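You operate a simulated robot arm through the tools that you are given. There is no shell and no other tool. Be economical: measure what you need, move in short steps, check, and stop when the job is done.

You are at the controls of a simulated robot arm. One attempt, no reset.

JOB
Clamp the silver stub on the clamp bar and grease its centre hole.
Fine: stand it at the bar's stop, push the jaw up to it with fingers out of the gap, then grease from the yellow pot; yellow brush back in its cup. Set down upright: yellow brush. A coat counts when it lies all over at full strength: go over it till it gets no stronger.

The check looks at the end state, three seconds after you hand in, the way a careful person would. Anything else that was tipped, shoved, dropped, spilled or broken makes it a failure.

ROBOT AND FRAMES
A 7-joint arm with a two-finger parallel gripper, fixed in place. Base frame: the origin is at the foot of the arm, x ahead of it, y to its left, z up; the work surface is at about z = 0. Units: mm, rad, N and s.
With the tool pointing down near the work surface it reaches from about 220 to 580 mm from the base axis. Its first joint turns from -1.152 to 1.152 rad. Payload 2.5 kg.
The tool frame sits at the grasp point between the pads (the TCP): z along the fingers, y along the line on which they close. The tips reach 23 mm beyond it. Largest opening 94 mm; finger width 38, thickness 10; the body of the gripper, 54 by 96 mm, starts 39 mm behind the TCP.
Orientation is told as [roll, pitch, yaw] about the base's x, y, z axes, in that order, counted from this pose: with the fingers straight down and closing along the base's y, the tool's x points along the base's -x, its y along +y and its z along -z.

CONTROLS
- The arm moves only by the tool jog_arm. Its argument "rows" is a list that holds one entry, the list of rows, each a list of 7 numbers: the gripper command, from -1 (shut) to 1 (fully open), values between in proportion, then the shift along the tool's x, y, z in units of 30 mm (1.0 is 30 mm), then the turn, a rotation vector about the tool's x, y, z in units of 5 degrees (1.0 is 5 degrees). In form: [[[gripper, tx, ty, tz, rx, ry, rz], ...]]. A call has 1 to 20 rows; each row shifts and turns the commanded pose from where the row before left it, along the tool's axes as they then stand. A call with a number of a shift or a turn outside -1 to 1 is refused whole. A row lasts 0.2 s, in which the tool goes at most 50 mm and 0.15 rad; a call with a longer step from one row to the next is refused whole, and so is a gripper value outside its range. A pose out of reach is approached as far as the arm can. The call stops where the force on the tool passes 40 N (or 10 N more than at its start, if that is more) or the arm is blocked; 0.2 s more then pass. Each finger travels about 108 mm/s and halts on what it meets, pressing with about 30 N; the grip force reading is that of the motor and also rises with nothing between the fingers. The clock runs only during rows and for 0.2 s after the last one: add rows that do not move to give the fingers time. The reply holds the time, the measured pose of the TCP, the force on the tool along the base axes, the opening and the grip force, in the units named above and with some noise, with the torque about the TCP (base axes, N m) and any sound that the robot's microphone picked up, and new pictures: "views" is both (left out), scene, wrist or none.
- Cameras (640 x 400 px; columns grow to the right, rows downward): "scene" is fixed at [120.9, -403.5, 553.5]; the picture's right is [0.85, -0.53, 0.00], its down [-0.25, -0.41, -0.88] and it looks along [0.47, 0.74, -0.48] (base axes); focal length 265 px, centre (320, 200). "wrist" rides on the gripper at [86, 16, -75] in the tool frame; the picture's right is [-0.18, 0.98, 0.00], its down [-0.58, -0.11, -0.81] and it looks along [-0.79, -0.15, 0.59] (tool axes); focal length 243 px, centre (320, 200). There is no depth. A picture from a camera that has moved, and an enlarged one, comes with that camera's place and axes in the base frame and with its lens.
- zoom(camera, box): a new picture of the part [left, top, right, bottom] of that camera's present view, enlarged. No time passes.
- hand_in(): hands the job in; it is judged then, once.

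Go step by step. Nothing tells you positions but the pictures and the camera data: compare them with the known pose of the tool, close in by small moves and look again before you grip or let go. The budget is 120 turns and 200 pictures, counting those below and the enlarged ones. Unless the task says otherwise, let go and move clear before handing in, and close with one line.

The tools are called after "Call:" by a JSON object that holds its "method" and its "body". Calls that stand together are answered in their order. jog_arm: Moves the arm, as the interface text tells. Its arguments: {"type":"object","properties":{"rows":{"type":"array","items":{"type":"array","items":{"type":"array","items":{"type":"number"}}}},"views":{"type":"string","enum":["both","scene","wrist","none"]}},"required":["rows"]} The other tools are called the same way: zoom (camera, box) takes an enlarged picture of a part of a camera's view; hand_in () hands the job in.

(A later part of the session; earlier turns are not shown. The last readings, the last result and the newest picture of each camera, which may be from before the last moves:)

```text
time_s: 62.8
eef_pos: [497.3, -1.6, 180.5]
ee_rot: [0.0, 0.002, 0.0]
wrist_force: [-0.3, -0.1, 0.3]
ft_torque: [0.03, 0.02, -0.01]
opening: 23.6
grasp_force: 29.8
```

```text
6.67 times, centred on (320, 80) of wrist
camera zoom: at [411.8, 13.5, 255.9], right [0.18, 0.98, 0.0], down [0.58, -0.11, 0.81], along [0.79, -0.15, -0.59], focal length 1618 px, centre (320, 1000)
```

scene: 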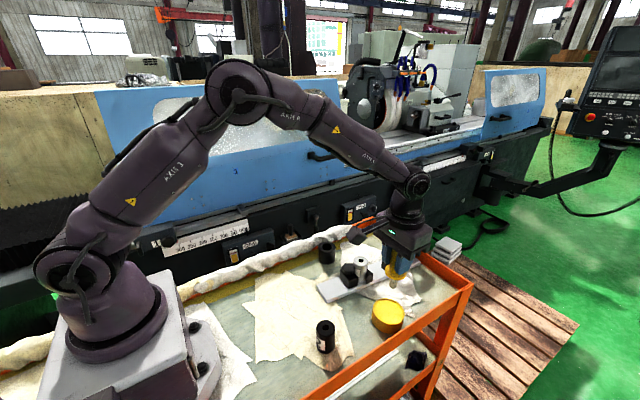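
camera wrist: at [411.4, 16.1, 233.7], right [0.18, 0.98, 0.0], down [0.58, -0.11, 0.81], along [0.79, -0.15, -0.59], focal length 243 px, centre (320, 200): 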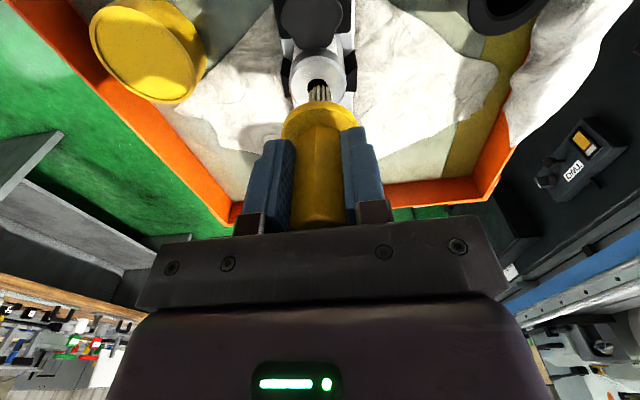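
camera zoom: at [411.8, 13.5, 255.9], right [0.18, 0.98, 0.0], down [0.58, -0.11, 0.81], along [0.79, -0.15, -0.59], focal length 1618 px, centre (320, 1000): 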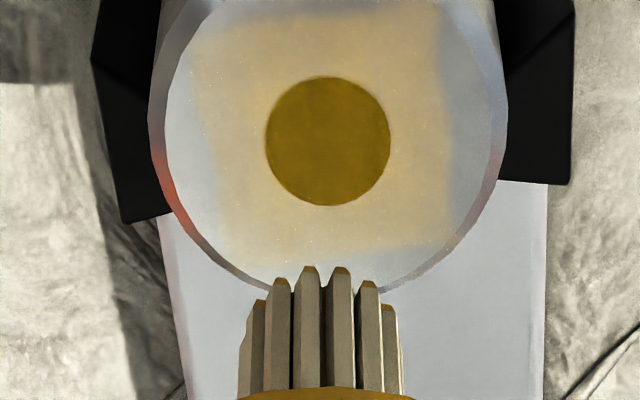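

Call:
{"method": "jog_arm", "body": {"rows": [[[-1, 0.03, 0, 0.8, 0, 0, 0], [-1, 0, 0, 0.34, 0, 0, 0], [-1, 0, 0, 0.05, 0, 0, 0], [-1, 0, 0, 0.03, 0, 0, 0], [-1, 0.06, 0, 0, 0, 0, 0], [-1, 0, 0.06, 0, 0, 0, 0], [-1, -0.06, 0, 0, 0, 0, 0], [-1, -0.06, 0, 0, 0, 0, 0], [-1, 0, -0.06, 0, 0, 0, 0], [-1, 0, -0.06, 0, 0, 0, 0], [-1, 0.06, 0, 0, 0, 0, 0], [-1, 0, 0.06, 0, 0, 0, 0], [-1, 0, 0, 0, 0, 0, 0], [-1, 0, 0, 0, 0, 0, 0]]], "views": "none"}}

```text
time_s: 65.8
eef_pos: [495.2, -2.5, 143.9]
ee_rot: [-0.001, 0.0, 0.0]
wrist_force: [4.2, 0.4, 9.2]
ft_torque: [0.03, -0.41, 0.02]
opening: 23.3
grasp_force: 30.1
```

Call:
{"method": "jog_arm", "body": {"rows": [[[-1, 0, 0, -0.3, 0, 0, 0], [-1, 0, 0, -0.9, 0, 0, 0], [-1, 0, 0, 0, 0, 0, 0]]], "views": "none"}}

Call:
{"method": "zoom", "body": {"camera": "scene", "box": [350, 240, 380, 265]}}

Call:
{"method": "zoom", "body": {"camera": "wrist", "box": [285, 50, 355, 110]}}

```text
time_s: 66.6
eef_pos: [495.8, -2.0, 178.9]
ee_rot: [-0.001, 0.002, 0.001]
wrist_force: [0.2, 0.2, -0.9]
ft_torque: [-0.02, 0.01, 0.0]
opening: 23.7
grasp_force: 29.7
```

```text
16.00 times, centred on (365, 252) of scene
camera zoom: at [120.9, -403.5, 553.5], right [0.85, -0.53, 0.0], down [-0.25, -0.41, -0.88], along [0.47, 0.74, -0.48], focal length 4247 px, centre (-400, -640)
```

zoom: 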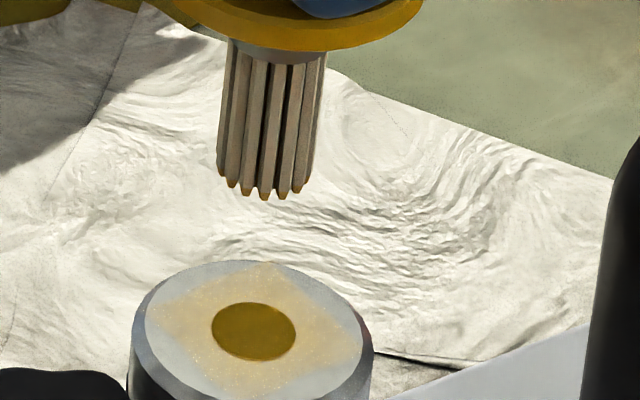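

```text
6.67 times, centred on (320, 80) of wrist
camera zoom: at [409.9, 13.9, 253.9], right [0.18, 0.98, 0.0], down [0.58, -0.11, 0.81], along [0.79, -0.15, -0.59], focal length 1618 px, centre (320, 1000)
```

zoom: 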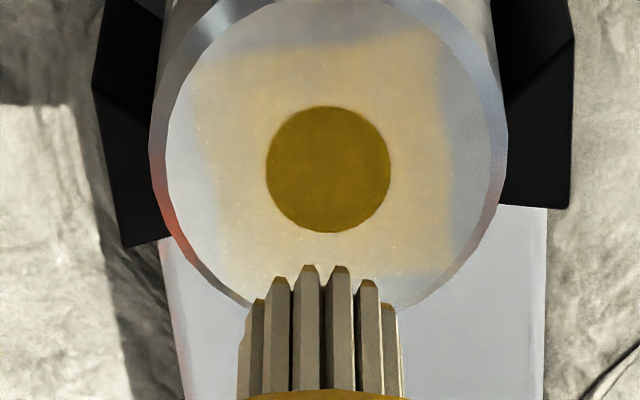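

No visible change; to be sure I reload the brush and go over it again.

Call:
{"method": "jog_arm", "body": {"rows": [[[-1, 0, 0, -0.6, 0, 0, 0], [-1, 0.17, -0.87, 0, 0, 0, 0], [-1, 0.17, -0.87, 0, 0, 0, 0], [-1, 0.17, -0.87, 0, 0, 0, 0], [-1, 0.17, -0.87, 0, 0, 0, 0], [-1, 0.17, -0.87, 0, 0, 0, 0], [-1, 0, 0, 0.9, 0, 0, 0], [-1, 0, 0, 0.9, 0, 0, 0], [-1, 0, 0, 0.6, 0, 0, 0], [-1, 0, 0, 0.3, 0, 0, 0], [-1, 0, 0, 0, 0, 0, 0]]], "views": "none"}}

```text
time_s: 69.0
eef_pos: [470.9, -133.5, 117.2]
ee_rot: [0.0, 0.001, 0.001]
wrist_force: [0.1, 1.4, 0.2]
ft_torque: [-0.02, -0.05, 0.01]
opening: 23.5
grasp_force: 29.4
```

Call:
{"method": "jog_arm", "body": {"rows": [[[-1, 0, 0, 0.1, 0, 0, 0], [-1, 0, 0, 0.06, 0, 0, 0], [-1, 0, 0, 0.05, 0, 0, 0], [-1, 0, 0, 0.03, 0, 0, 0], [-1, 0.15, 0, 0, 0, 0, 0], [-1, 0, 0.15, 0, 0, 0, 0], [-1, -0.15, 0, 0, 0, 0, 0], [-1, -0.15, 0, 0, 0, 0, 0], [-1, 0, -0.15, 0, 0, 0, 0], [-1, 0, -0.15, 0, 0, 0, 0], [-1, 0.15, 0.15, 0, 0, 0, 0], [-1, 0, 0, 0, 0, 0, 0], [-1, 0, 0, 0, 0, 0, 0]]], "views": "none"}}

```text
time_s: 71.8
eef_pos: [471.1, -132.9, 110.2]
ee_rot: [0.0, 0.0, 0.0]
wrist_force: [0.7, 0.0, -0.2]
ft_torque: [0.0, -0.02, -0.01]
opening: 23.4
grasp_force: 30.4
```

Call:
{"method": "jog_arm", "body": {"rows": [[[-1, 0, 0, 0.05, 0, 0, 0], [-1, 0, 0, 0.03, 0, 0, 0], [-1, 0.1, 0, 0, 0, 0, 0], [-1, -0.1, 0, 0, 0, 0, 0], [-1, 0, 0, 0, 0, 0, 0]]], "views": "none"}}

```text
time_s: 73.0
eef_pos: [470.0, -132.5, 107.4]
ee_rot: [-0.001, -0.002, -0.001]
wrist_force: [0.5, -0.7, -0.3]
ft_torque: [-0.02, -0.01, -0.01]
opening: 23.6
grasp_force: 29.9
```

Call:
{"method": "jog_arm", "body": {"rows": [[[-1, 0, 0, 0.05, 0, 0, 0], [-1, 0, 0, 0.03, 0, 0, 0], [-1, 0.1, 0, 0, 0, 0, 0], [-1, -0.1, 0, 0, 0, 0, 0], [-1, 0, 0, 0, 0, 0, 0]]], "views": "none"}}

Call:
{"method": "zoom", "body": {"camera": "scene", "box": [370, 280, 410, 325]}}

```text
time_s: 74.2
eef_pos: [470.8, -132.5, 104.4]
ee_rot: [0.0, -0.001, 0.001]
wrist_force: [0.4, 0.4, -1.2]
ft_torque: [-0.03, 0.0, 0.03]
opening: 23.7
grasp_force: 29.7
```

```text
8.89 times, centred on (390, 302) of scene
camera zoom: at [120.9, -403.5, 553.5], right [0.85, -0.53, 0.0], down [-0.25, -0.41, -0.88], along [0.47, 0.74, -0.48], focal length 2359 px, centre (-302, -711)
```

zoom: 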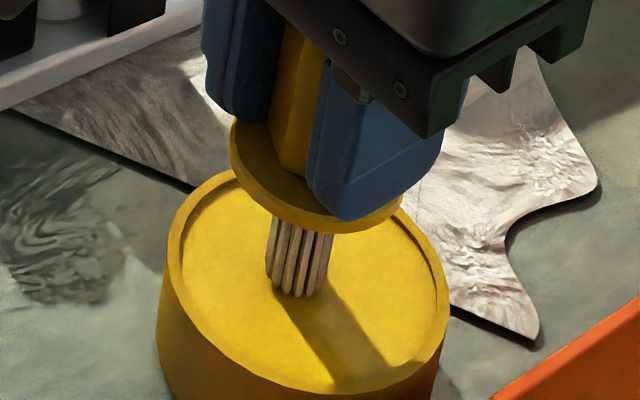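

Call:
{"method": "jog_arm", "body": {"rows": [[[-1, 0, 0, 0.03, 0, 0, 0], [-1, 0, 0, 0.02, 0, 0, 0], [-1, 0, 0, 0, 0, 0, 0]]], "views": "none"}}

Call:
{"method": "zoom", "body": {"camera": "scene", "box": [370, 280, 410, 325]}}

```text
time_s: 75.0
eef_pos: [470.2, -132.6, 103.5]
ee_rot: [-0.001, -0.002, 0.0]
wrist_force: [-0.2, 0.4, -0.5]
ft_torque: [-0.01, 0.02, 0.0]
opening: 23.5
grasp_force: 29.8
```

```text
8.89 times, centred on (390, 302) of scene
camera zoom: at [120.9, -403.5, 553.5], right [0.85, -0.53, 0.0], down [-0.25, -0.41, -0.88], along [0.47, 0.74, -0.48], focal length 2359 px, centre (-302, -711)
```

zoom: 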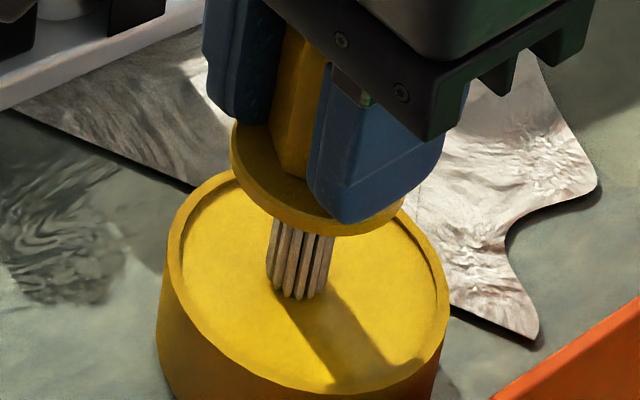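

Call:
{"method": "jog_arm", "body": {"rows": [[[-1, 0, 0, -0.5, 0, 0, 0], [-1, 0, 0, -0.95, 0, 0, 0], [-1, 0, 0, -0.95, 0, 0, 0], [-1, 0, 0, -0.4, 0, 0, 0], [-1, -0.175, 0.87, 0, 0, 0, 0], [-1, -0.175, 0.87, 0, 0, 0, 0], [-1, -0.175, 0.87, 0, 0, 0, 0], [-1, -0.175, 0.87, 0, 0, 0, 0], [-1, -0.175, 0.87, 0, 0, 0, 0], [-1, 0, 0, 0.5, 0, 0, 0], [-1, 0, 0, 0.4, 0, 0, 0], [-1, 0, 0, 0, 0, 0, 0]]], "views": "none"}}

Call:
{"method": "zoom", "body": {"camera": "wrist", "box": [285, 50, 355, 110]}}

Call:
{"method": "zoom", "body": {"camera": "scene", "box": [350, 235, 380, 265]}}

```text
time_s: 77.6
eef_pos: [498.2, -0.1, 159.7]
ee_rot: [0.0, -0.001, -0.002]
wrist_force: [-0.5, 0.4, -0.8]
ft_torque: [-0.02, 0.03, -0.05]
opening: 23.5
grasp_force: 29.5
```

```text
6.67 times, centred on (320, 80) of wrist
camera zoom: at [412.2, 15.8, 232.9], right [0.18, 0.98, 0.0], down [0.58, -0.11, 0.81], along [0.79, -0.15, -0.59], focal length 1618 px, centre (320, 1000)
```

zoom: 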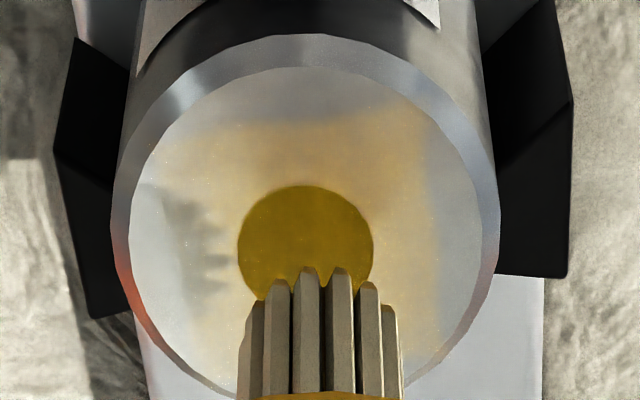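

```text
13.33 times, centred on (365, 250) of scene
camera zoom: at [120.9, -403.5, 553.5], right [0.85, -0.53, 0.0], down [-0.25, -0.41, -0.88], along [0.47, 0.74, -0.48], focal length 3539 px, centre (-280, -467)
```

zoom: 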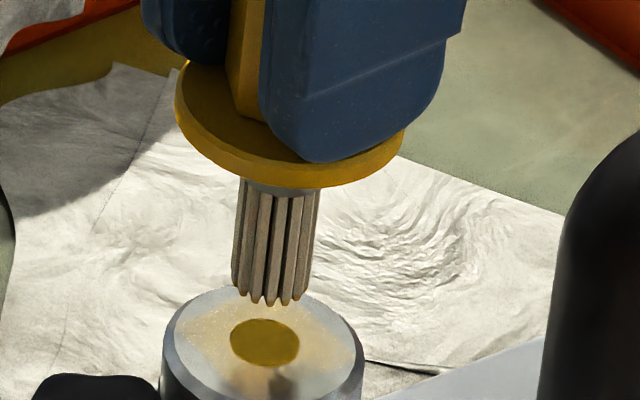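

Call:
{"method": "jog_arm", "body": {"rows": [[[-1, 0.028, -0.045, 0.3, 0, 0, 0], [-1, 0, 0, 0.15, 0, 0, 0], [-1, 0, 0, 0.05, 0, 0, 0], [-1, 0, 0, 0.03, 0, 0, 0], [-1, 0, 0, 0, 0, 0, 0]]], "views": "none"}}

Call:
{"method": "zoom", "body": {"camera": "scene", "box": [350, 235, 380, 265]}}

```text
time_s: 78.8
eef_pos: [496.7, -1.7, 144.7]
ee_rot: [0.0, -0.002, 0.0]
wrist_force: [-0.2, -1.4, 3.0]
ft_torque: [-0.06, -0.06, 0.02]
opening: 23.6
grasp_force: 30.1
```

```text
13.33 times, centred on (365, 250) of scene
camera zoom: at [120.9, -403.5, 553.5], right [0.85, -0.53, 0.0], down [-0.25, -0.41, -0.88], along [0.47, 0.74, -0.48], focal length 3539 px, centre (-280, -467)
```

zoom: 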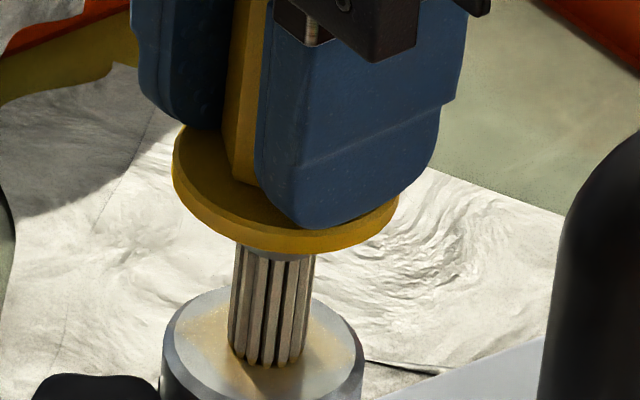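

Call:
{"method": "jog_arm", "body": {"rows": [[[-1, 0, 0, 0.02, 0, 0, 0], [-1, 0, 0, 0, 0, 0, 0], [-1, 0, 0, 0, 0, 0, 0], [-1, 0.06, 0, 0, 0, 0, 0], [-1, 0, 0.06, 0, 0, 0, 0], [-1, -0.06, 0, 0, 0, 0, 0], [-1, -0.06, 0, 0, 0, 0, 0], [-1, 0, -0.06, 0, 0, 0, 0], [-1, 0, -0.06, 0, 0, 0, 0], [-1, 0.06, 0, 0, 0, 0, 0], [-1, 0, 0.06, 0, 0, 0, 0], [-1, 0, 0, 0, 0, 0, 0], [-1, 0, 0, 0, 0, 0, 0], [-1, 0, 0, 0, 0, 0, 0], [-1, 0, 0, -0.3, 0, 0, 0], [-1, 0, 0, -0.9, 0, 0, 0], [-1, 0, 0, 0, 0, 0, 0]]], "views": "none"}}

Call:
{"method": "zoom", "body": {"camera": "scene", "box": [350, 240, 380, 265]}}

Call:
{"method": "zoom", "body": {"camera": "wrist", "box": [285, 50, 355, 110]}}

```text
time_s: 82.4
eef_pos: [493.7, -4.9, 182.4]
ee_rot: [0.001, 0.001, 0.001]
wrist_force: [0.0, -0.1, -1.4]
ft_torque: [0.02, 0.03, 0.0]
opening: 23.5
grasp_force: 30.3
```

```text
16.00 times, centred on (365, 252) of scene
camera zoom: at [120.9, -403.5, 553.5], right [0.85, -0.53, 0.0], down [-0.25, -0.41, -0.88], along [0.47, 0.74, -0.48], focal length 4247 px, centre (-400, -640)
```

zoom: 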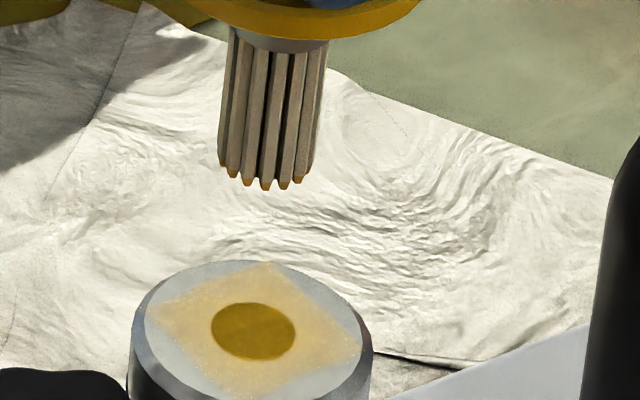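

```text
6.67 times, centred on (320, 80) of wrist
camera zoom: at [409.1, 12.8, 256.6], right [0.18, 0.98, 0.0], down [0.58, -0.11, 0.81], along [0.79, -0.15, -0.59], focal length 1618 px, centre (320, 1000)
```

zoom: 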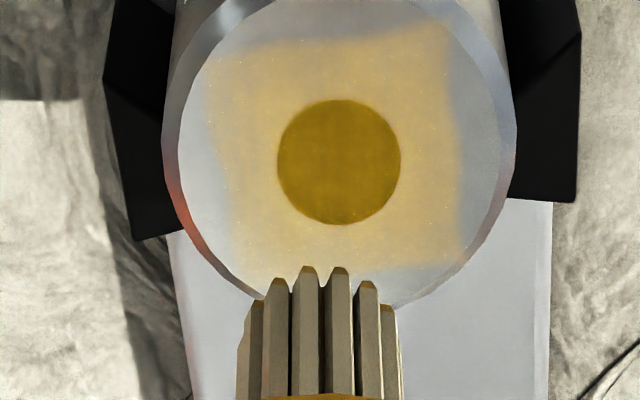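

The reload made the coat visibly stronger, so I repeat reload and dab until it stops changing.

Call:
{"method": "jog_arm", "body": {"rows": [[[-1, 0.12, -0.75, -0.4, 0, 0, 0], [-1, 0.17, -0.87, 0, 0, 0, 0], [-1, 0.17, -0.87, 0, 0, 0, 0], [-1, 0.17, -0.87, 0, 0, 0, 0], [-1, 0.17, -0.87, 0, 0, 0, 0], [-1, 0, 0, 0.9, 0, 0, 0], [-1, 0, 0, 0.9, 0, 0, 0], [-1, 0, 0, 0.8, 0, 0, 0], [-1, 0, 0, 0.3, 0, 0, 0], [-1, 0, 0, 0.05, 0, 0, 0], [-1, 0.1, 0, 0, 0, 0, 0], [-1, -0.1, 0.1, 0, 0, 0, 0], [-1, 0, -0.1, 0, 0, 0, 0], [-1, 0, 0, 0, 0, 0, 0]]], "views": "none"}}

Call:
{"method": "zoom", "body": {"camera": "scene", "box": [370, 280, 410, 325]}}

```text
time_s: 85.4
eef_pos: [470.8, -130.0, 103.5]
ee_rot: [-0.002, 0.0, 0.0]
wrist_force: [-0.3, 0.6, -0.5]
ft_torque: [-0.03, -0.03, 0.01]
opening: 23.5
grasp_force: 30.4
```

```text
8.89 times, centred on (390, 302) of scene
camera zoom: at [120.9, -403.5, 553.5], right [0.85, -0.53, 0.0], down [-0.25, -0.41, -0.88], along [0.47, 0.74, -0.48], focal length 2359 px, centre (-302, -711)
```

zoom: 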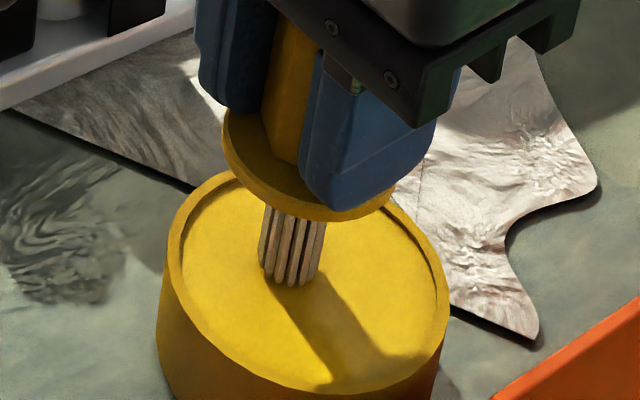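

Call:
{"method": "jog_arm", "body": {"rows": [[[-1, 0, 0, 0.04, 0, 0, 0], [-1, 0, 0, 0.04, 0, 0, 0], [-1, 0, 0, 0, 0, 0, 0]]], "views": "none"}}

```text
time_s: 86.2
eef_pos: [470.5, -129.7, 101.2]
ee_rot: [-0.001, -0.001, 0.001]
wrist_force: [-2.1, 0.4, 8.1]
ft_torque: [0.04, 0.08, 0.01]
opening: 23.5
grasp_force: 30.5
```

Call:
{"method": "jog_arm", "body": {"rows": [[[-1, 0, 0, 0, 0, 0, 0], [-1, 0, 0, -0.5, 0, 0, 0], [-1, 0, 0, -0.95, 0, 0, 0], [-1, 0, 0, -0.95, 0, 0, 0], [-1, 0, 0, -0.5, 0, 0, 0], [-1, -0.17, 0.855, 0, 0, 0, 0], [-1, -0.17, 0.855, 0, 0, 0, 0], [-1, -0.17, 0.855, 0, 0, 0, 0], [-1, -0.17, 0.855, 0, 0, 0, 0], [-1, -0.17, 0.855, 0, 0, 0, 0], [-1, 0, 0, 0.6, 0, 0, 0], [-1, 0, 0, 0.5, 0, 0, 0], [-1, 0, 0, 0, 0, 0, 0]]], "views": "none"}}

Call:
{"method": "zoom", "body": {"camera": "wrist", "box": [285, 50, 355, 110]}}

Call:
{"method": "zoom", "body": {"camera": "scene", "box": [350, 235, 380, 265]}}

```text
time_s: 89.0
eef_pos: [495.7, -0.5, 154.7]
ee_rot: [0.001, 0.0, -0.001]
wrist_force: [-0.1, -0.2, 0.0]
ft_torque: [-0.01, 0.04, -0.01]
opening: 23.8
grasp_force: 30.1
```

```text
6.67 times, centred on (320, 80) of wrist
camera zoom: at [409.7, 16.1, 228.7], right [0.18, 0.98, 0.0], down [0.58, -0.11, 0.81], along [0.79, -0.15, -0.59], focal length 1618 px, centre (320, 1000)
```

zoom: 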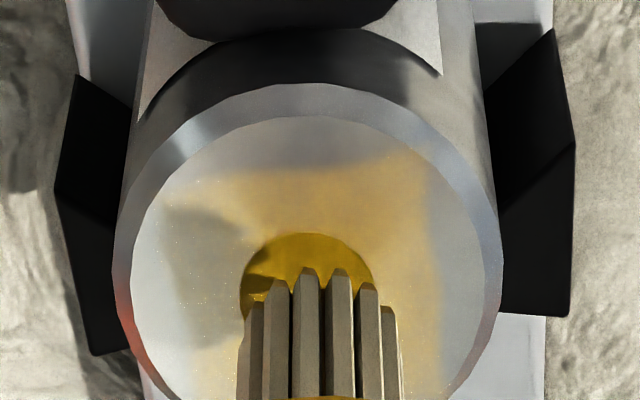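

```text
13.33 times, centred on (365, 250) of scene
camera zoom: at [120.9, -403.5, 553.5], right [0.85, -0.53, 0.0], down [-0.25, -0.41, -0.88], along [0.47, 0.74, -0.48], focal length 3539 px, centre (-280, -467)
```

zoom: 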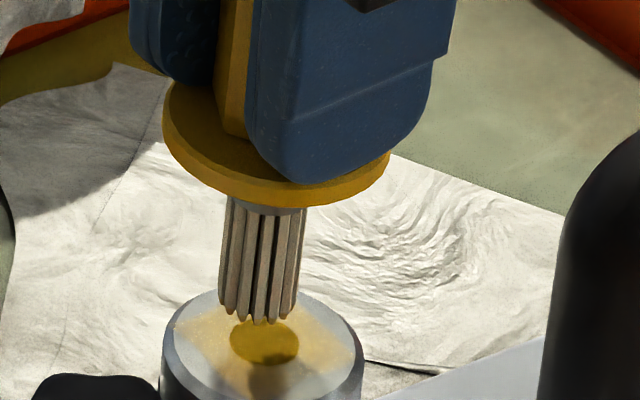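

Call:
{"method": "jog_arm", "body": {"rows": [[[-1, -0.05, -0.05, 0.2, 0, 0, 0], [-1, 0, 0, 0.1, 0, 0, 0], [-1, 0, 0, 0.05, 0, 0, 0], [-1, 0, 0, 0, 0, 0, 0]]], "views": "none"}}

```text
time_s: 90.0
eef_pos: [499.3, -2.6, 143.7]
ee_rot: [-0.002, -0.002, 0.0]
wrist_force: [0.3, 1.2, 3.3]
ft_torque: [0.03, -0.02, -0.04]
opening: 23.4
grasp_force: 29.9
```

Call:
{"method": "jog_arm", "body": {"rows": [[[-1, 0, 0, 0.02, 0, 0, 0], [-1, 0, 0, 0, 0, 0, 0], [-1, 0, 0, 0, 0, 0, 0], [-1, 0.06, 0, 0, 0, 0, 0], [-1, 0, 0.06, 0, 0, 0, 0], [-1, -0.06, 0, 0, 0, 0, 0], [-1, -0.06, 0, 0, 0, 0, 0], [-1, 0, -0.06, 0, 0, 0, 0], [-1, 0, -0.06, 0, 0, 0, 0], [-1, 0.06, 0, 0, 0, 0, 0], [-1, 0, 0.06, 0, 0, 0, 0], [-1, 0, 0, 0, 0, 0, 0], [-1, 0, 0, 0, 0, 0, 0], [-1, 0, 0, 0, 0, 0, 0], [-1, 0, 0, -0.3, 0, 0, 0], [-1, 0, 0, -0.9, 0, 0, 0], [-1, 0, 0, 0, 0, 0, 0]]], "views": "none"}}

Call:
{"method": "zoom", "body": {"camera": "scene", "box": [350, 240, 380, 265]}}

Call:
{"method": "zoom", "body": {"camera": "wrist", "box": [285, 50, 355, 110]}}

```text
time_s: 93.6
eef_pos: [496.4, -4.5, 181.1]
ee_rot: [0.001, 0.0, 0.001]
wrist_force: [-0.1, -0.6, -1.3]
ft_torque: [0.01, 0.04, 0.01]
opening: 23.6
grasp_force: 29.6
```

```text
16.00 times, centred on (365, 252) of scene
camera zoom: at [120.9, -403.5, 553.5], right [0.85, -0.53, 0.0], down [-0.25, -0.41, -0.88], along [0.47, 0.74, -0.48], focal length 4247 px, centre (-400, -640)
```

zoom: 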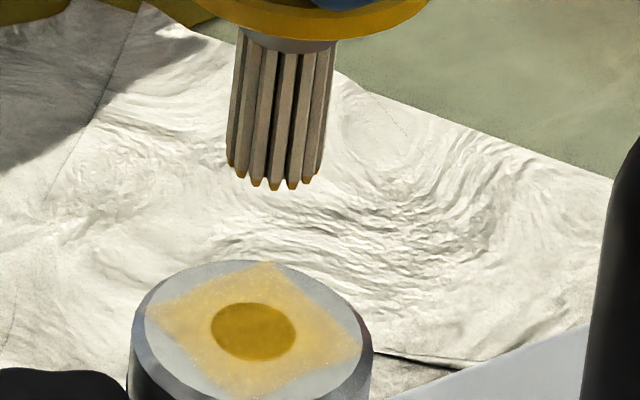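

```text
6.67 times, centred on (320, 80) of wrist
camera zoom: at [410.4, 12.5, 255.9], right [0.18, 0.98, 0.0], down [0.58, -0.11, 0.81], along [0.79, -0.15, -0.59], focal length 1618 px, centre (320, 1000)
```

zoom: 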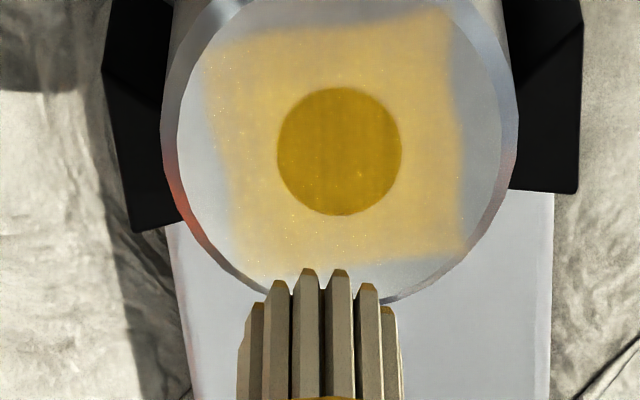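

Call:
{"method": "jog_arm", "body": {"rows": [[[-1, 0.14, -0.8, -0.4, 0, 0, 0], [-1, 0.18, -0.87, 0, 0, 0, 0], [-1, 0.18, -0.87, 0, 0, 0, 0], [-1, 0.18, -0.87, 0, 0, 0, 0], [-1, 0.18, -0.87, 0, 0, 0, 0], [-1, 0, 0, 0.9, 0, 0, 0], [-1, 0, 0, 0.9, 0, 0, 0], [-1, 0, 0, 0.8, 0, 0, 0], [-1, 0, 0, 0.3, 0, 0, 0], [-1, 0, 0, 0.06, 0, 0, 0], [-1, 0, 0, 0.04, 0, 0, 0], [-1, 0, 0, 0.02, 0, 0, 0], [-1, 0.05, 0, 0, 0, 0, 0], [-1, -0.05, 0, 0, 0, 0, 0], [-1, 0, 0, 0, 0, 0, 0]]], "views": "none"}}

```text
time_s: 96.8
eef_pos: [472.4, -131.2, 101.0]
ee_rot: [-0.001, -0.002, 0.001]
wrist_force: [-1.7, -1.0, 2.2]
ft_torque: [-0.02, 0.07, 0.01]
opening: 23.2
grasp_force: 30.1
```

Call:
{"method": "jog_arm", "body": {"rows": [[[-1, 0, 0, 0.01, 0, 0, 0], [-1, 0, 0, -0.5, 0, 0, 0], [-1, 0, 0, -0.95, 0, 0, 0], [-1, 0, 0, -0.95, 0, 0, 0], [-1, 0, 0, -0.5, 0, 0, 0], [-1, -0.17, 0.86, 0, 0, 0, 0], [-1, -0.17, 0.86, 0, 0, 0, 0], [-1, -0.17, 0.86, 0, 0, 0, 0], [-1, -0.17, 0.86, 0, 0, 0, 0], [-1, -0.17, 0.86, 0, 0, 0, 0], [-1, 0, 0, 0.6, 0, 0, 0], [-1, 0, 0, 0.5, 0, 0, 0], [-1, 0, 0, 0, 0, 0, 0]]], "views": "none"}}

Call:
{"method": "zoom", "body": {"camera": "wrist", "box": [285, 50, 355, 110]}}

Call:
{"method": "zoom", "body": {"camera": "scene", "box": [350, 235, 380, 265]}}

```text
time_s: 99.6
eef_pos: [496.5, -4.7, 153.4]
ee_rot: [-0.001, 0.001, 0.0]
wrist_force: [-0.1, -0.1, 0.2]
ft_torque: [-0.03, 0.0, -0.03]
opening: 23.6
grasp_force: 29.9
```

```text
6.67 times, centred on (320, 80) of wrist
camera zoom: at [411.2, 13.2, 228.6], right [0.18, 0.98, 0.0], down [0.58, -0.11, 0.81], along [0.79, -0.15, -0.59], focal length 1618 px, centre (320, 1000)
```

zoom: 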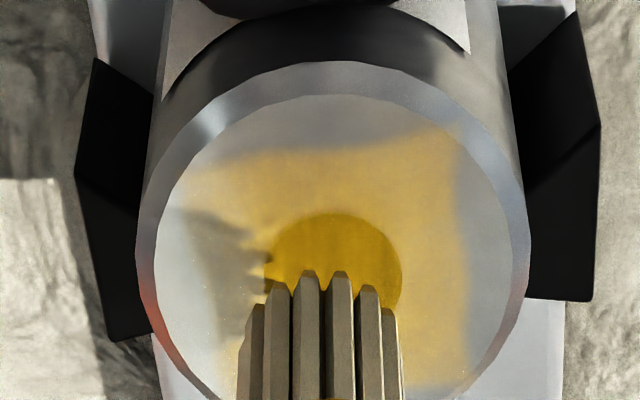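

```text
13.33 times, centred on (365, 250) of scene
camera zoom: at [120.9, -403.5, 553.5], right [0.85, -0.53, 0.0], down [-0.25, -0.41, -0.88], along [0.47, 0.74, -0.48], focal length 3539 px, centre (-280, -467)
```

zoom: 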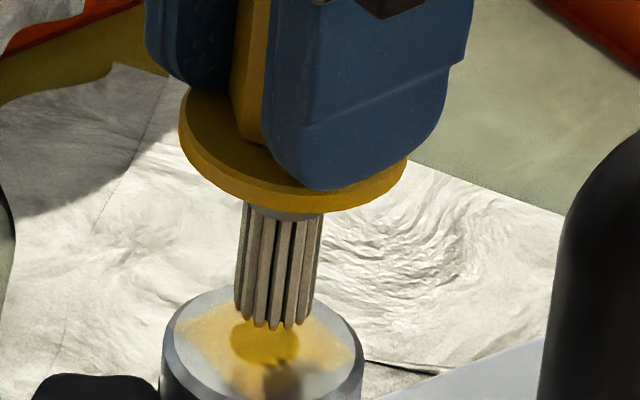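

Call:
{"method": "jog_arm", "body": {"rows": [[[-1, 0.007, 0.045, 0.18, 0, 0, 0], [-1, 0, 0, 0.1, 0, 0, 0], [-1, 0, 0, 0.04, 0, 0, 0], [-1, 0, 0, 0.02, 0, 0, 0], [-1, 0, 0, 0, 0, 0, 0], [-1, 0, 0, 0, 0, 0, 0]]], "views": "none"}}

```text
time_s: 101.0
eef_pos: [498.5, -0.3, 143.1]
ee_rot: [-0.001, 0.0, 0.0]
wrist_force: [0.2, 0.0, -1.1]
ft_torque: [-0.02, -0.03, -0.01]
opening: 23.5
grasp_force: 30.5
```

Call:
{"method": "jog_arm", "body": {"rows": [[[-1, 0, 0, 0.03, 0, 0, 0], [-1, 0, 0, 0.03, 0, 0, 0], [-1, 0, 0, 0, 0, 0, 0]]], "views": "none"}}

```text
time_s: 101.8
eef_pos: [498.2, -1.2, 145.1]
ee_rot: [-0.002, -0.003, 0.0]
wrist_force: [-5.5, 1.1, 17.3]
ft_torque: [0.07, 0.19, -0.01]
opening: 23.5
grasp_force: 29.7
```

Contact. I rub in small circles and lift to look.

Call:
{"method": "jog_arm", "body": {"rows": [[[-1, 0, 0, -0.02, 0, 0, 0], [-1, 0, 0, 0, 0, 0, 0], [-1, 0.06, 0, 0, 0, 0, 0], [-1, 0, 0.06, 0, 0, 0, 0], [-1, -0.06, 0, 0, 0, 0, 0], [-1, -0.06, 0, 0, 0, 0, 0], [-1, 0, -0.06, 0, 0, 0, 0], [-1, 0, -0.06, 0, 0, 0, 0], [-1, 0.06, 0, 0, 0, 0, 0], [-1, 0, 0.06, 0, 0, 0, 0], [-1, 0, 0, 0, 0, 0, 0], [-1, 0, 0, 0, 0, 0, 0], [-1, 0, 0, -0.3, 0, 0, 0], [-1, 0, 0, -0.9, 0, 0, 0], [-1, 0, 0, 0, 0, 0, 0]]], "views": "none"}}

Call:
{"method": "zoom", "body": {"camera": "scene", "box": [350, 240, 380, 265]}}

Call:
{"method": "zoom", "body": {"camera": "wrist", "box": [285, 50, 355, 110]}}

```text
time_s: 105.0
eef_pos: [496.1, -3.0, 178.3]
ee_rot: [0.001, 0.003, 0.001]
wrist_force: [0.0, 0.0, -0.8]
ft_torque: [-0.01, 0.04, 0.03]
opening: 23.6
grasp_force: 30.1
```

```text
16.00 times, centred on (365, 252) of scene
camera zoom: at [120.9, -403.5, 553.5], right [0.85, -0.53, 0.0], down [-0.25, -0.41, -0.88], along [0.47, 0.74, -0.48], focal length 4247 px, centre (-400, -640)
```

zoom: 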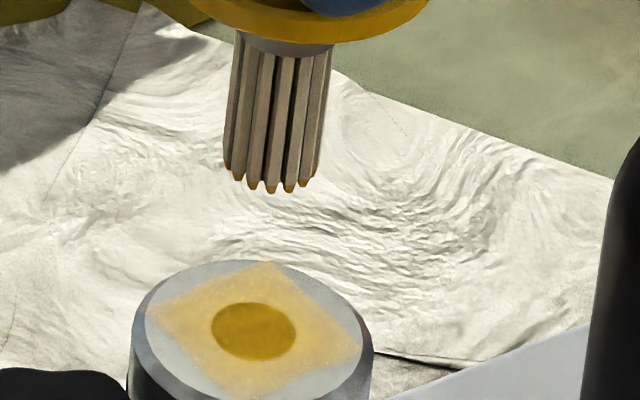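

```text
6.67 times, centred on (320, 80) of wrist
camera zoom: at [411.8, 14.4, 253.1], right [0.18, 0.98, 0.0], down [0.58, -0.11, 0.81], along [0.79, -0.15, -0.59], focal length 1618 px, centre (320, 1000)
```

zoom: 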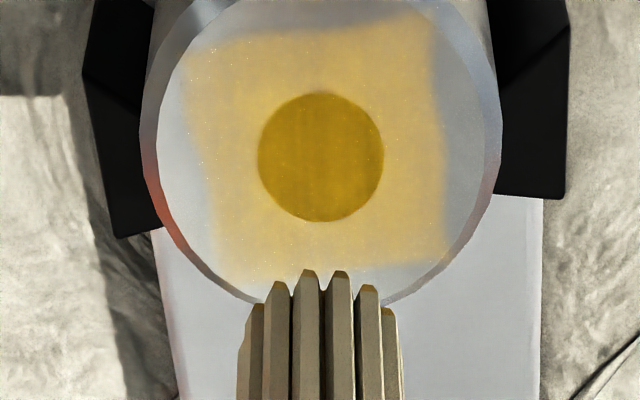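

It looks about the same as last time; I do one more reload and pass to confirm it is at full strength.

Call:
{"method": "jog_arm", "body": {"rows": [[[-1, 0.14, -0.8, -0.45, 0, 0, 0], [-1, 0.17, -0.88, 0, 0, 0, 0], [-1, 0.17, -0.88, 0, 0, 0, 0], [-1, 0.17, -0.88, 0, 0, 0, 0], [-1, 0.17, -0.88, 0, 0, 0, 0], [-1, 0, 0, 0.9, 0, 0, 0], [-1, 0, 0, 0.9, 0, 0, 0], [-1, 0, 0, 0.8, 0, 0, 0], [-1, 0, 0, 0.3, 0, 0, 0], [-1, 0, 0, 0.06, 0, 0, 0], [-1, 0, 0, 0.04, 0, 0, 0], [-1, 0, 0, 0, 0, 0, 0]]], "views": "none"}}

```text
time_s: 107.6
eef_pos: [471.8, -131.4, 102.3]
ee_rot: [0.0, -0.001, 0.0]
wrist_force: [0.6, -0.1, -0.8]
ft_torque: [0.02, 0.01, -0.02]
opening: 23.6
grasp_force: 30.3
```

Call:
{"method": "jog_arm", "body": {"rows": [[[-1, 0, 0, 0.04, 0, 0, 0], [-1, 0, 0, 0.03, 0, 0, 0], [-1, 0.2, 0, 0, 0, 0, 0], [-1, -0.2, 0.2, 0, 0, 0, 0], [-1, 0, -0.2, 0, 0, 0, 0], [-1, 0, 0, 0, 0, 0, 0]]], "views": "none"}}

```text
time_s: 109.0
eef_pos: [473.2, -132.0, 102.1]
ee_rot: [0.0, -0.001, 0.001]
wrist_force: [1.0, 3.5, 8.9]
ft_torque: [0.24, -0.13, 0.01]
opening: 23.4
grasp_force: 30.1
```

Call:
{"method": "jog_arm", "body": {"rows": [[[-1, 0, 0, 0, 0, 0, 0], [-1, 0, 0, -0.5, 0, 0, 0], [-1, 0, 0, -0.95, 0, 0, 0], [-1, 0, 0, -0.95, 0, 0, 0], [-1, 0, 0, -0.5, 0, 0, 0], [-1, -0.168, 0.87, 0, 0, 0, 0], [-1, -0.168, 0.87, 0, 0, 0, 0], [-1, -0.168, 0.87, 0, 0, 0, 0], [-1, -0.168, 0.87, 0, 0, 0, 0], [-1, -0.168, 0.87, 0, 0, 0, 0], [-1, 0, 0, 0.6, 0, 0, 0], [-1, 0, 0, 0.5, 0, 0, 0], [-1, 0, 0, 0, 0, 0, 0]]], "views": "none"}}

Call:
{"method": "zoom", "body": {"camera": "wrist", "box": [285, 50, 355, 110]}}

Call:
{"method": "zoom", "body": {"camera": "scene", "box": [350, 235, 380, 265]}}

```text
time_s: 111.8
eef_pos: [499.1, -0.6, 156.0]
ee_rot: [-0.001, -0.002, 0.001]
wrist_force: [0.4, -0.1, -0.2]
ft_torque: [0.02, 0.0, -0.03]
opening: 23.7
grasp_force: 30.5
```

```text
6.67 times, centred on (320, 80) of wrist
camera zoom: at [412.8, 15.5, 230.1], right [0.18, 0.98, 0.0], down [0.58, -0.11, 0.81], along [0.79, -0.15, -0.59], focal length 1618 px, centre (320, 1000)
```

zoom: 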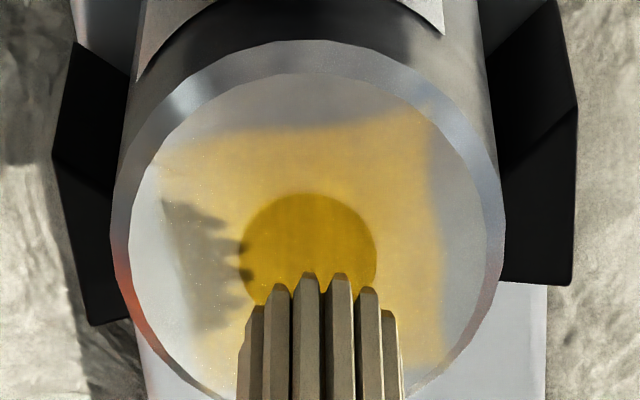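

```text
13.33 times, centred on (365, 250) of scene
camera zoom: at [120.9, -403.5, 553.5], right [0.85, -0.53, 0.0], down [-0.25, -0.41, -0.88], along [0.47, 0.74, -0.48], focal length 3539 px, centre (-280, -467)
```

zoom: 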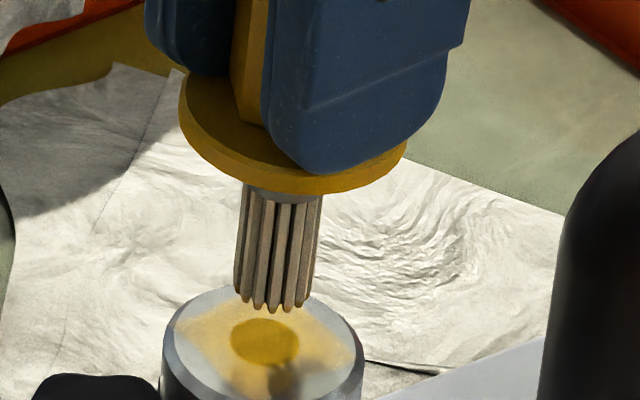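

Call:
{"method": "jog_arm", "body": {"rows": [[[-1, 0.04, -0.033, 0.24, 0, 0, 0], [-1, 0, 0, 0.1, 0, 0, 0], [-1, 0, 0, 0.06, 0, 0, 0], [-1, 0, 0, 0.03, 0, 0, 0], [-1, 0, 0, 0, 0, 0, 0]]], "views": "none"}}

```text
time_s: 113.0
eef_pos: [497.5, -1.0, 143.5]
ee_rot: [-0.001, -0.004, 0.0]
wrist_force: [-5.7, 2.3, 19.3]
ft_torque: [0.14, 0.22, 0.0]
opening: 23.5
grasp_force: 30.0
```

Call:
{"method": "jog_arm", "body": {"rows": [[[-1, 0, 0, -0.02, 0, 0, 0], [-1, 0, 0, 0, 0, 0, 0], [-1, 0, 0, 0, 0, 0, 0], [-1, 0.06, 0, 0, 0, 0, 0], [-1, 0, 0.06, 0, 0, 0, 0], [-1, -0.06, 0, 0, 0, 0, 0], [-1, -0.06, 0, 0, 0, 0, 0], [-1, 0, -0.06, 0, 0, 0, 0], [-1, 0, -0.06, 0, 0, 0, 0], [-1, 0.06, 0, 0, 0, 0, 0], [-1, 0, 0.06, 0, 0, 0, 0], [-1, 0, 0, 0, 0, 0, 0], [-1, 0, 0, 0, 0, 0, 0], [-1, 0, 0, -0.3, 0, 0, 0], [-1, 0, 0, -0.9, 0, 0, 0], [-1, 0, 0, 0, 0, 0, 0]]], "views": "none"}}

Call:
{"method": "zoom", "body": {"camera": "scene", "box": [350, 240, 380, 265]}}

Call:
{"method": "zoom", "body": {"camera": "wrist", "box": [285, 50, 355, 110]}}

```text
time_s: 116.4
eef_pos: [497.4, -0.6, 178.1]
ee_rot: [0.0, 0.001, 0.0]
wrist_force: [0.1, -0.2, -1.5]
ft_torque: [0.02, 0.02, 0.01]
opening: 23.8
grasp_force: 30.5
```

```text
16.00 times, centred on (365, 252) of scene
camera zoom: at [120.9, -403.5, 553.5], right [0.85, -0.53, 0.0], down [-0.25, -0.41, -0.88], along [0.47, 0.74, -0.48], focal length 4247 px, centre (-400, -640)
```

zoom: 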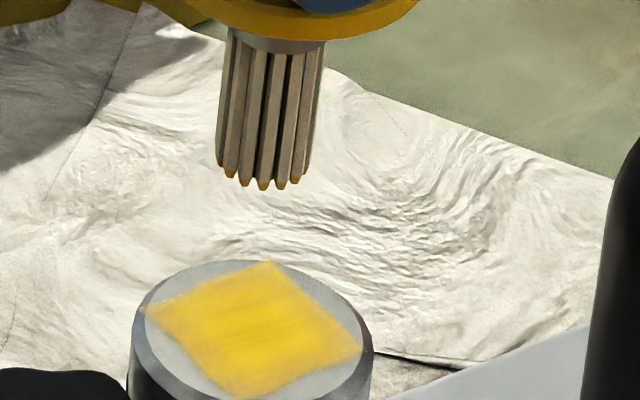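

```text
6.67 times, centred on (320, 80) of wrist
camera zoom: at [410.9, 15.5, 253.2], right [0.18, 0.98, 0.0], down [0.58, -0.11, 0.8], along [0.79, -0.15, -0.59], focal length 1618 px, centre (320, 1000)
```

zoom: 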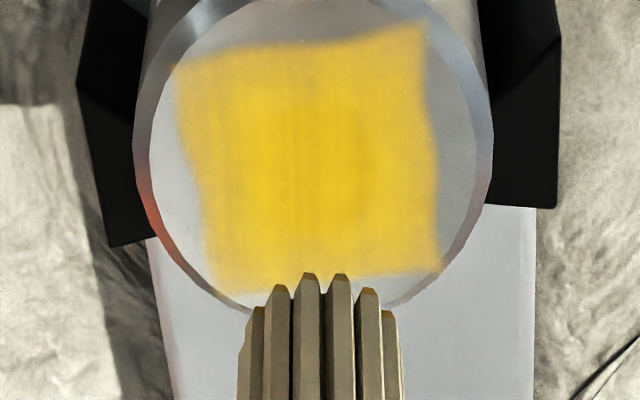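

Now the coat is opaque all over — a big jump, so the earlier load had been incomplete. One more cycle to confirm it no longer strengthens.

Call:
{"method": "jog_arm", "body": {"rows": [[[-1, 0.14, -0.85, -0.45, 0, 0, 0], [-1, 0.17, -0.88, 0, 0, 0, 0], [-1, 0.17, -0.88, 0, 0, 0, 0], [-1, 0.17, -0.88, 0, 0, 0, 0], [-1, 0.17, -0.88, 0, 0, 0, 0], [-1, 0, 0, 0.9, 0, 0, 0], [-1, 0, 0, 0.9, 0, 0, 0], [-1, 0, 0, 0.8, 0, 0, 0], [-1, 0, 0, 0.3, 0, 0, 0], [-1, 0, 0, 0.06, 0, 0, 0], [-1, 0, 0, 0.04, 0, 0, 0], [-1, 0, 0, 0, 0, 0, 0]]], "views": "none"}}

```text
time_s: 119.0
eef_pos: [475.0, -133.1, 101.8]
ee_rot: [0.0, -0.001, 0.001]
wrist_force: [-0.1, 0.1, -1.2]
ft_torque: [0.03, -0.02, 0.0]
opening: 23.5
grasp_force: 29.4
```

Call:
{"method": "jog_arm", "body": {"rows": [[[-1, 0.05, 0, 0.04, 0, 0, 0], [-1, 0, 0, 0.03, 0, 0, 0], [-1, 0.2, 0, 0, 0, 0, 0], [-1, -0.2, 0.2, 0, 0, 0, 0], [-1, 0, -0.2, 0, 0, 0, 0], [-1, 0, 0, 0, 0, 0, 0]]], "views": "none"}}

```text
time_s: 120.4
eef_pos: [471.7, -131.6, 100.8]
ee_rot: [0.001, -0.002, 0.001]
wrist_force: [-8.7, 7.1, 32.2]
ft_torque: [0.5, 0.44, 0.05]
opening: 23.4
grasp_force: 30.4
```

Call:
{"method": "jog_arm", "body": {"rows": [[[-1, 0, 0, -0.04, 0, 0, 0], [-1, 0, 0, -0.5, 0, 0, 0], [-1, 0, 0, -0.95, 0, 0, 0], [-1, 0, 0, -0.95, 0, 0, 0], [-1, 0, 0, -0.5, 0, 0, 0], [-1, -0.168, 0.865, 0, 0, 0, 0], [-1, -0.168, 0.865, 0, 0, 0, 0], [-1, -0.168, 0.865, 0, 0, 0, 0], [-1, -0.168, 0.865, 0, 0, 0, 0], [-1, -0.168, 0.865, 0, 0, 0, 0], [-1, 0, 0, 0.6, 0, 0, 0], [-1, 0, 0, 0.5, 0, 0, 0], [-1, 0, 0, 0, 0, 0, 0]]], "views": "none"}}

Call:
{"method": "zoom", "body": {"camera": "wrist", "box": [285, 50, 355, 110]}}

Call:
{"method": "zoom", "body": {"camera": "scene", "box": [350, 235, 380, 265]}}

```text
time_s: 123.2
eef_pos: [497.0, -1.9, 154.3]
ee_rot: [0.0, 0.001, -0.001]
wrist_force: [0.5, -0.2, 0.1]
ft_torque: [0.0, -0.03, -0.03]
opening: 23.6
grasp_force: 30.2
```

```text
6.67 times, centred on (320, 80) of wrist
camera zoom: at [411.3, 14.1, 228.3], right [0.18, 0.98, 0.0], down [0.58, -0.11, 0.81], along [0.79, -0.15, -0.59], focal length 1618 px, centre (320, 1000)
```

zoom: 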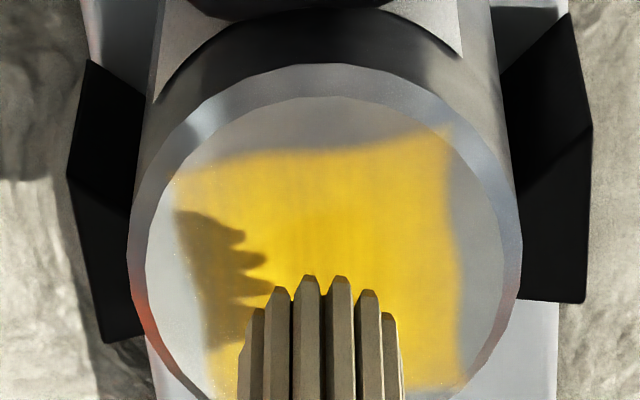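

```text
13.33 times, centred on (365, 250) of scene
camera zoom: at [120.9, -403.5, 553.5], right [0.85, -0.53, 0.0], down [-0.25, -0.41, -0.88], along [0.47, 0.74, -0.48], focal length 3539 px, centre (-280, -467)
```

zoom: 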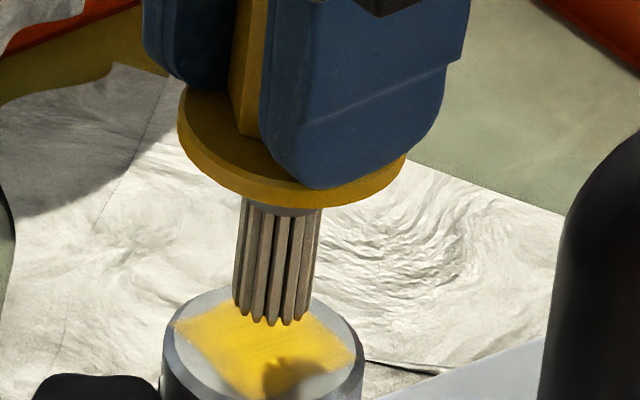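

Call:
{"method": "jog_arm", "body": {"rows": [[[-1, 0.02, 0.01, 0.2, 0, 0, 0], [-1, 0, 0, 0.1, 0, 0, 0], [-1, 0, 0, 0.05, 0, 0, 0], [-1, 0, 0, 0, 0, 0, 0]]], "views": "none"}}

```text
time_s: 124.2
eef_pos: [496.1, -1.7, 143.7]
ee_rot: [0.0, 0.0, -0.001]
wrist_force: [0.5, -0.2, 0.7]
ft_torque: [0.01, 0.01, 0.01]
opening: 23.6
grasp_force: 30.3
```

Call:
{"method": "jog_arm", "body": {"rows": [[[-1, 0, 0, 0.04, 0, 0, 0], [-1, 0, 0, 0.01, 0, 0, 0], [-1, 0, 0, 0, 0, 0, 0], [-1, 0.06, 0, 0, 0, 0, 0], [-1, 0, 0.06, 0, 0, 0, 0], [-1, -0.06, 0, 0, 0, 0, 0], [-1, -0.06, 0, 0, 0, 0, 0], [-1, 0, -0.06, 0, 0, 0, 0], [-1, 0, -0.06, 0, 0, 0, 0], [-1, 0.06, 0, 0, 0, 0, 0], [-1, 0, 0.06, 0, 0, 0, 0], [-1, 0, 0, 0, 0, 0, 0], [-1, 0, 0, 0, 0, 0, 0]]], "views": "none"}}

```text
time_s: 127.0
eef_pos: [495.9, -3.9, 143.3]
ee_rot: [-0.002, 0.0, 0.0]
wrist_force: [6.4, -2.1, 16.0]
ft_torque: [-0.2, -0.54, -0.01]
opening: 23.3
grasp_force: 29.6
```

Call:
{"method": "jog_arm", "body": {"rows": [[[-1, 0, 0, -0.3, 0, 0, 0], [-1, 0, 0, -0.9, 0, 0, 0], [-1, 0, 0, 0, 0, 0, 0]]], "views": "none"}}

Call:
{"method": "zoom", "body": {"camera": "scene", "box": [350, 240, 380, 265]}}

Call:
{"method": "zoom", "body": {"camera": "wrist", "box": [285, 50, 355, 110]}}

```text
time_s: 127.8
eef_pos: [494.5, -2.3, 178.8]
ee_rot: [0.001, 0.003, 0.001]
wrist_force: [1.2, -0.2, -1.5]
ft_torque: [-0.01, 0.01, -0.02]
opening: 23.4
grasp_force: 29.8
```

```text
16.00 times, centred on (365, 252) of scene
camera zoom: at [120.9, -403.5, 553.5], right [0.85, -0.53, 0.0], down [-0.25, -0.41, -0.88], along [0.47, 0.74, -0.48], focal length 4247 px, centre (-400, -640)
```

zoom: 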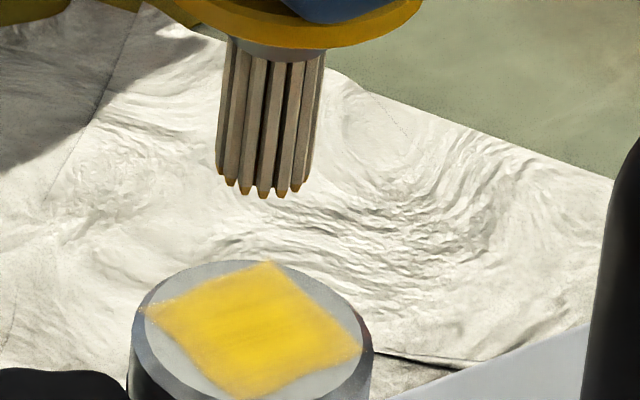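

```text
6.67 times, centred on (320, 80) of wrist
camera zoom: at [409.2, 13.8, 253.2], right [0.18, 0.98, 0.0], down [0.58, -0.11, 0.81], along [0.79, -0.15, -0.59], focal length 1618 px, centre (320, 1000)
```

zoom: 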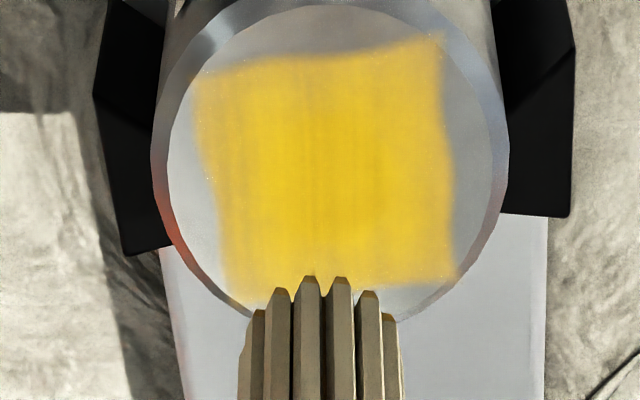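

No stronger than before: coat complete. Now I take the brush back over its cup.

Call:
{"method": "jog_arm", "body": {"rows": [[[-1, 0, 0, -0.4, 0, 0, 0], [-1, 0.164, 0.83, 0, 0, 0, 0], [-1, 0.164, 0.83, 0, 0, 0, 0], [-1, 0.164, 0.83, 0, 0, 0, 0], [-1, 0.164, 0.83, 0, 0, 0, 0], [-1, 0.164, 0.83, 0, 0, 0, 0], [-1, 0, 0, 0.9, 0, 0, 0], [-1, 0, 0, 0.6, 0, 0, 0], [-1, 0, 0, 0, 0, 0, 0]]], "views": "wrist"}}

Call:
{"method": "zoom", "body": {"camera": "wrist", "box": [260, 20, 380, 120]}}

Call:
{"method": "zoom", "body": {"camera": "scene", "box": [295, 205, 365, 265]}}

```text
time_s: 129.8
eef_pos: [472.6, 122.1, 145.0]
ee_rot: [0.002, -0.001, -0.001]
wrist_force: [-0.1, -0.9, -1.1]
ft_torque: [-0.03, 0.02, 0.01]
opening: 23.6
grasp_force: 29.7
camera wrist: at [386.8, 138.4, 219.4], right [0.18, 0.98, 0.0], down [0.58, -0.11, 0.81], along [0.79, -0.15, -0.59], focal length 243 px, centre (320, 200)
```

wrist: 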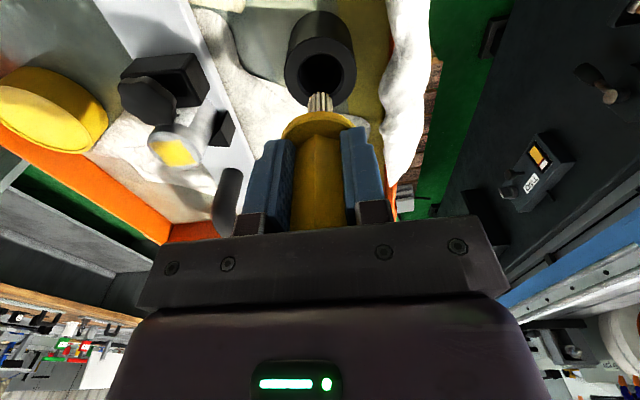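

```text
4.00 times, centred on (320, 70) of wrist
camera zoom: at [386.8, 138.4, 219.4], right [0.18, 0.98, 0.0], down [0.58, -0.11, 0.81], along [0.79, -0.15, -0.59], focal length 970 px, centre (320, 720)
```

zoom: 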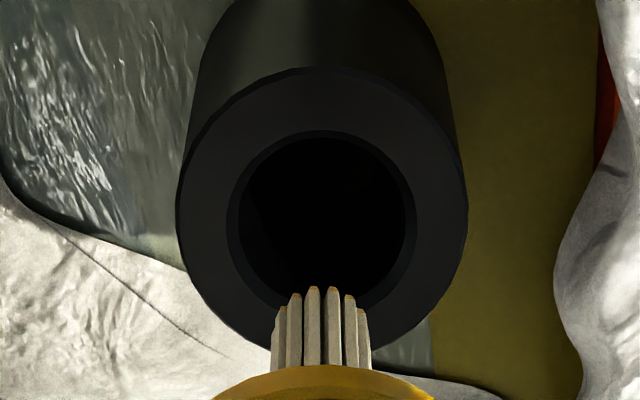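

```text
6.67 times, centred on (330, 235) of scene
camera zoom: at [120.9, -403.5, 553.5], right [0.85, -0.53, 0.0], down [-0.25, -0.41, -0.88], along [0.47, 0.74, -0.48], focal length 1769 px, centre (253, -33)
```

zoom: 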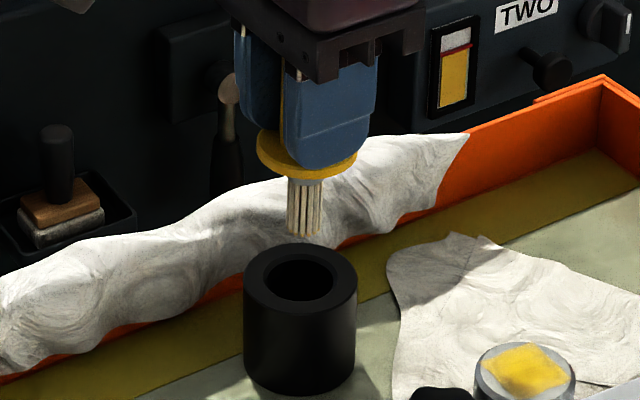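

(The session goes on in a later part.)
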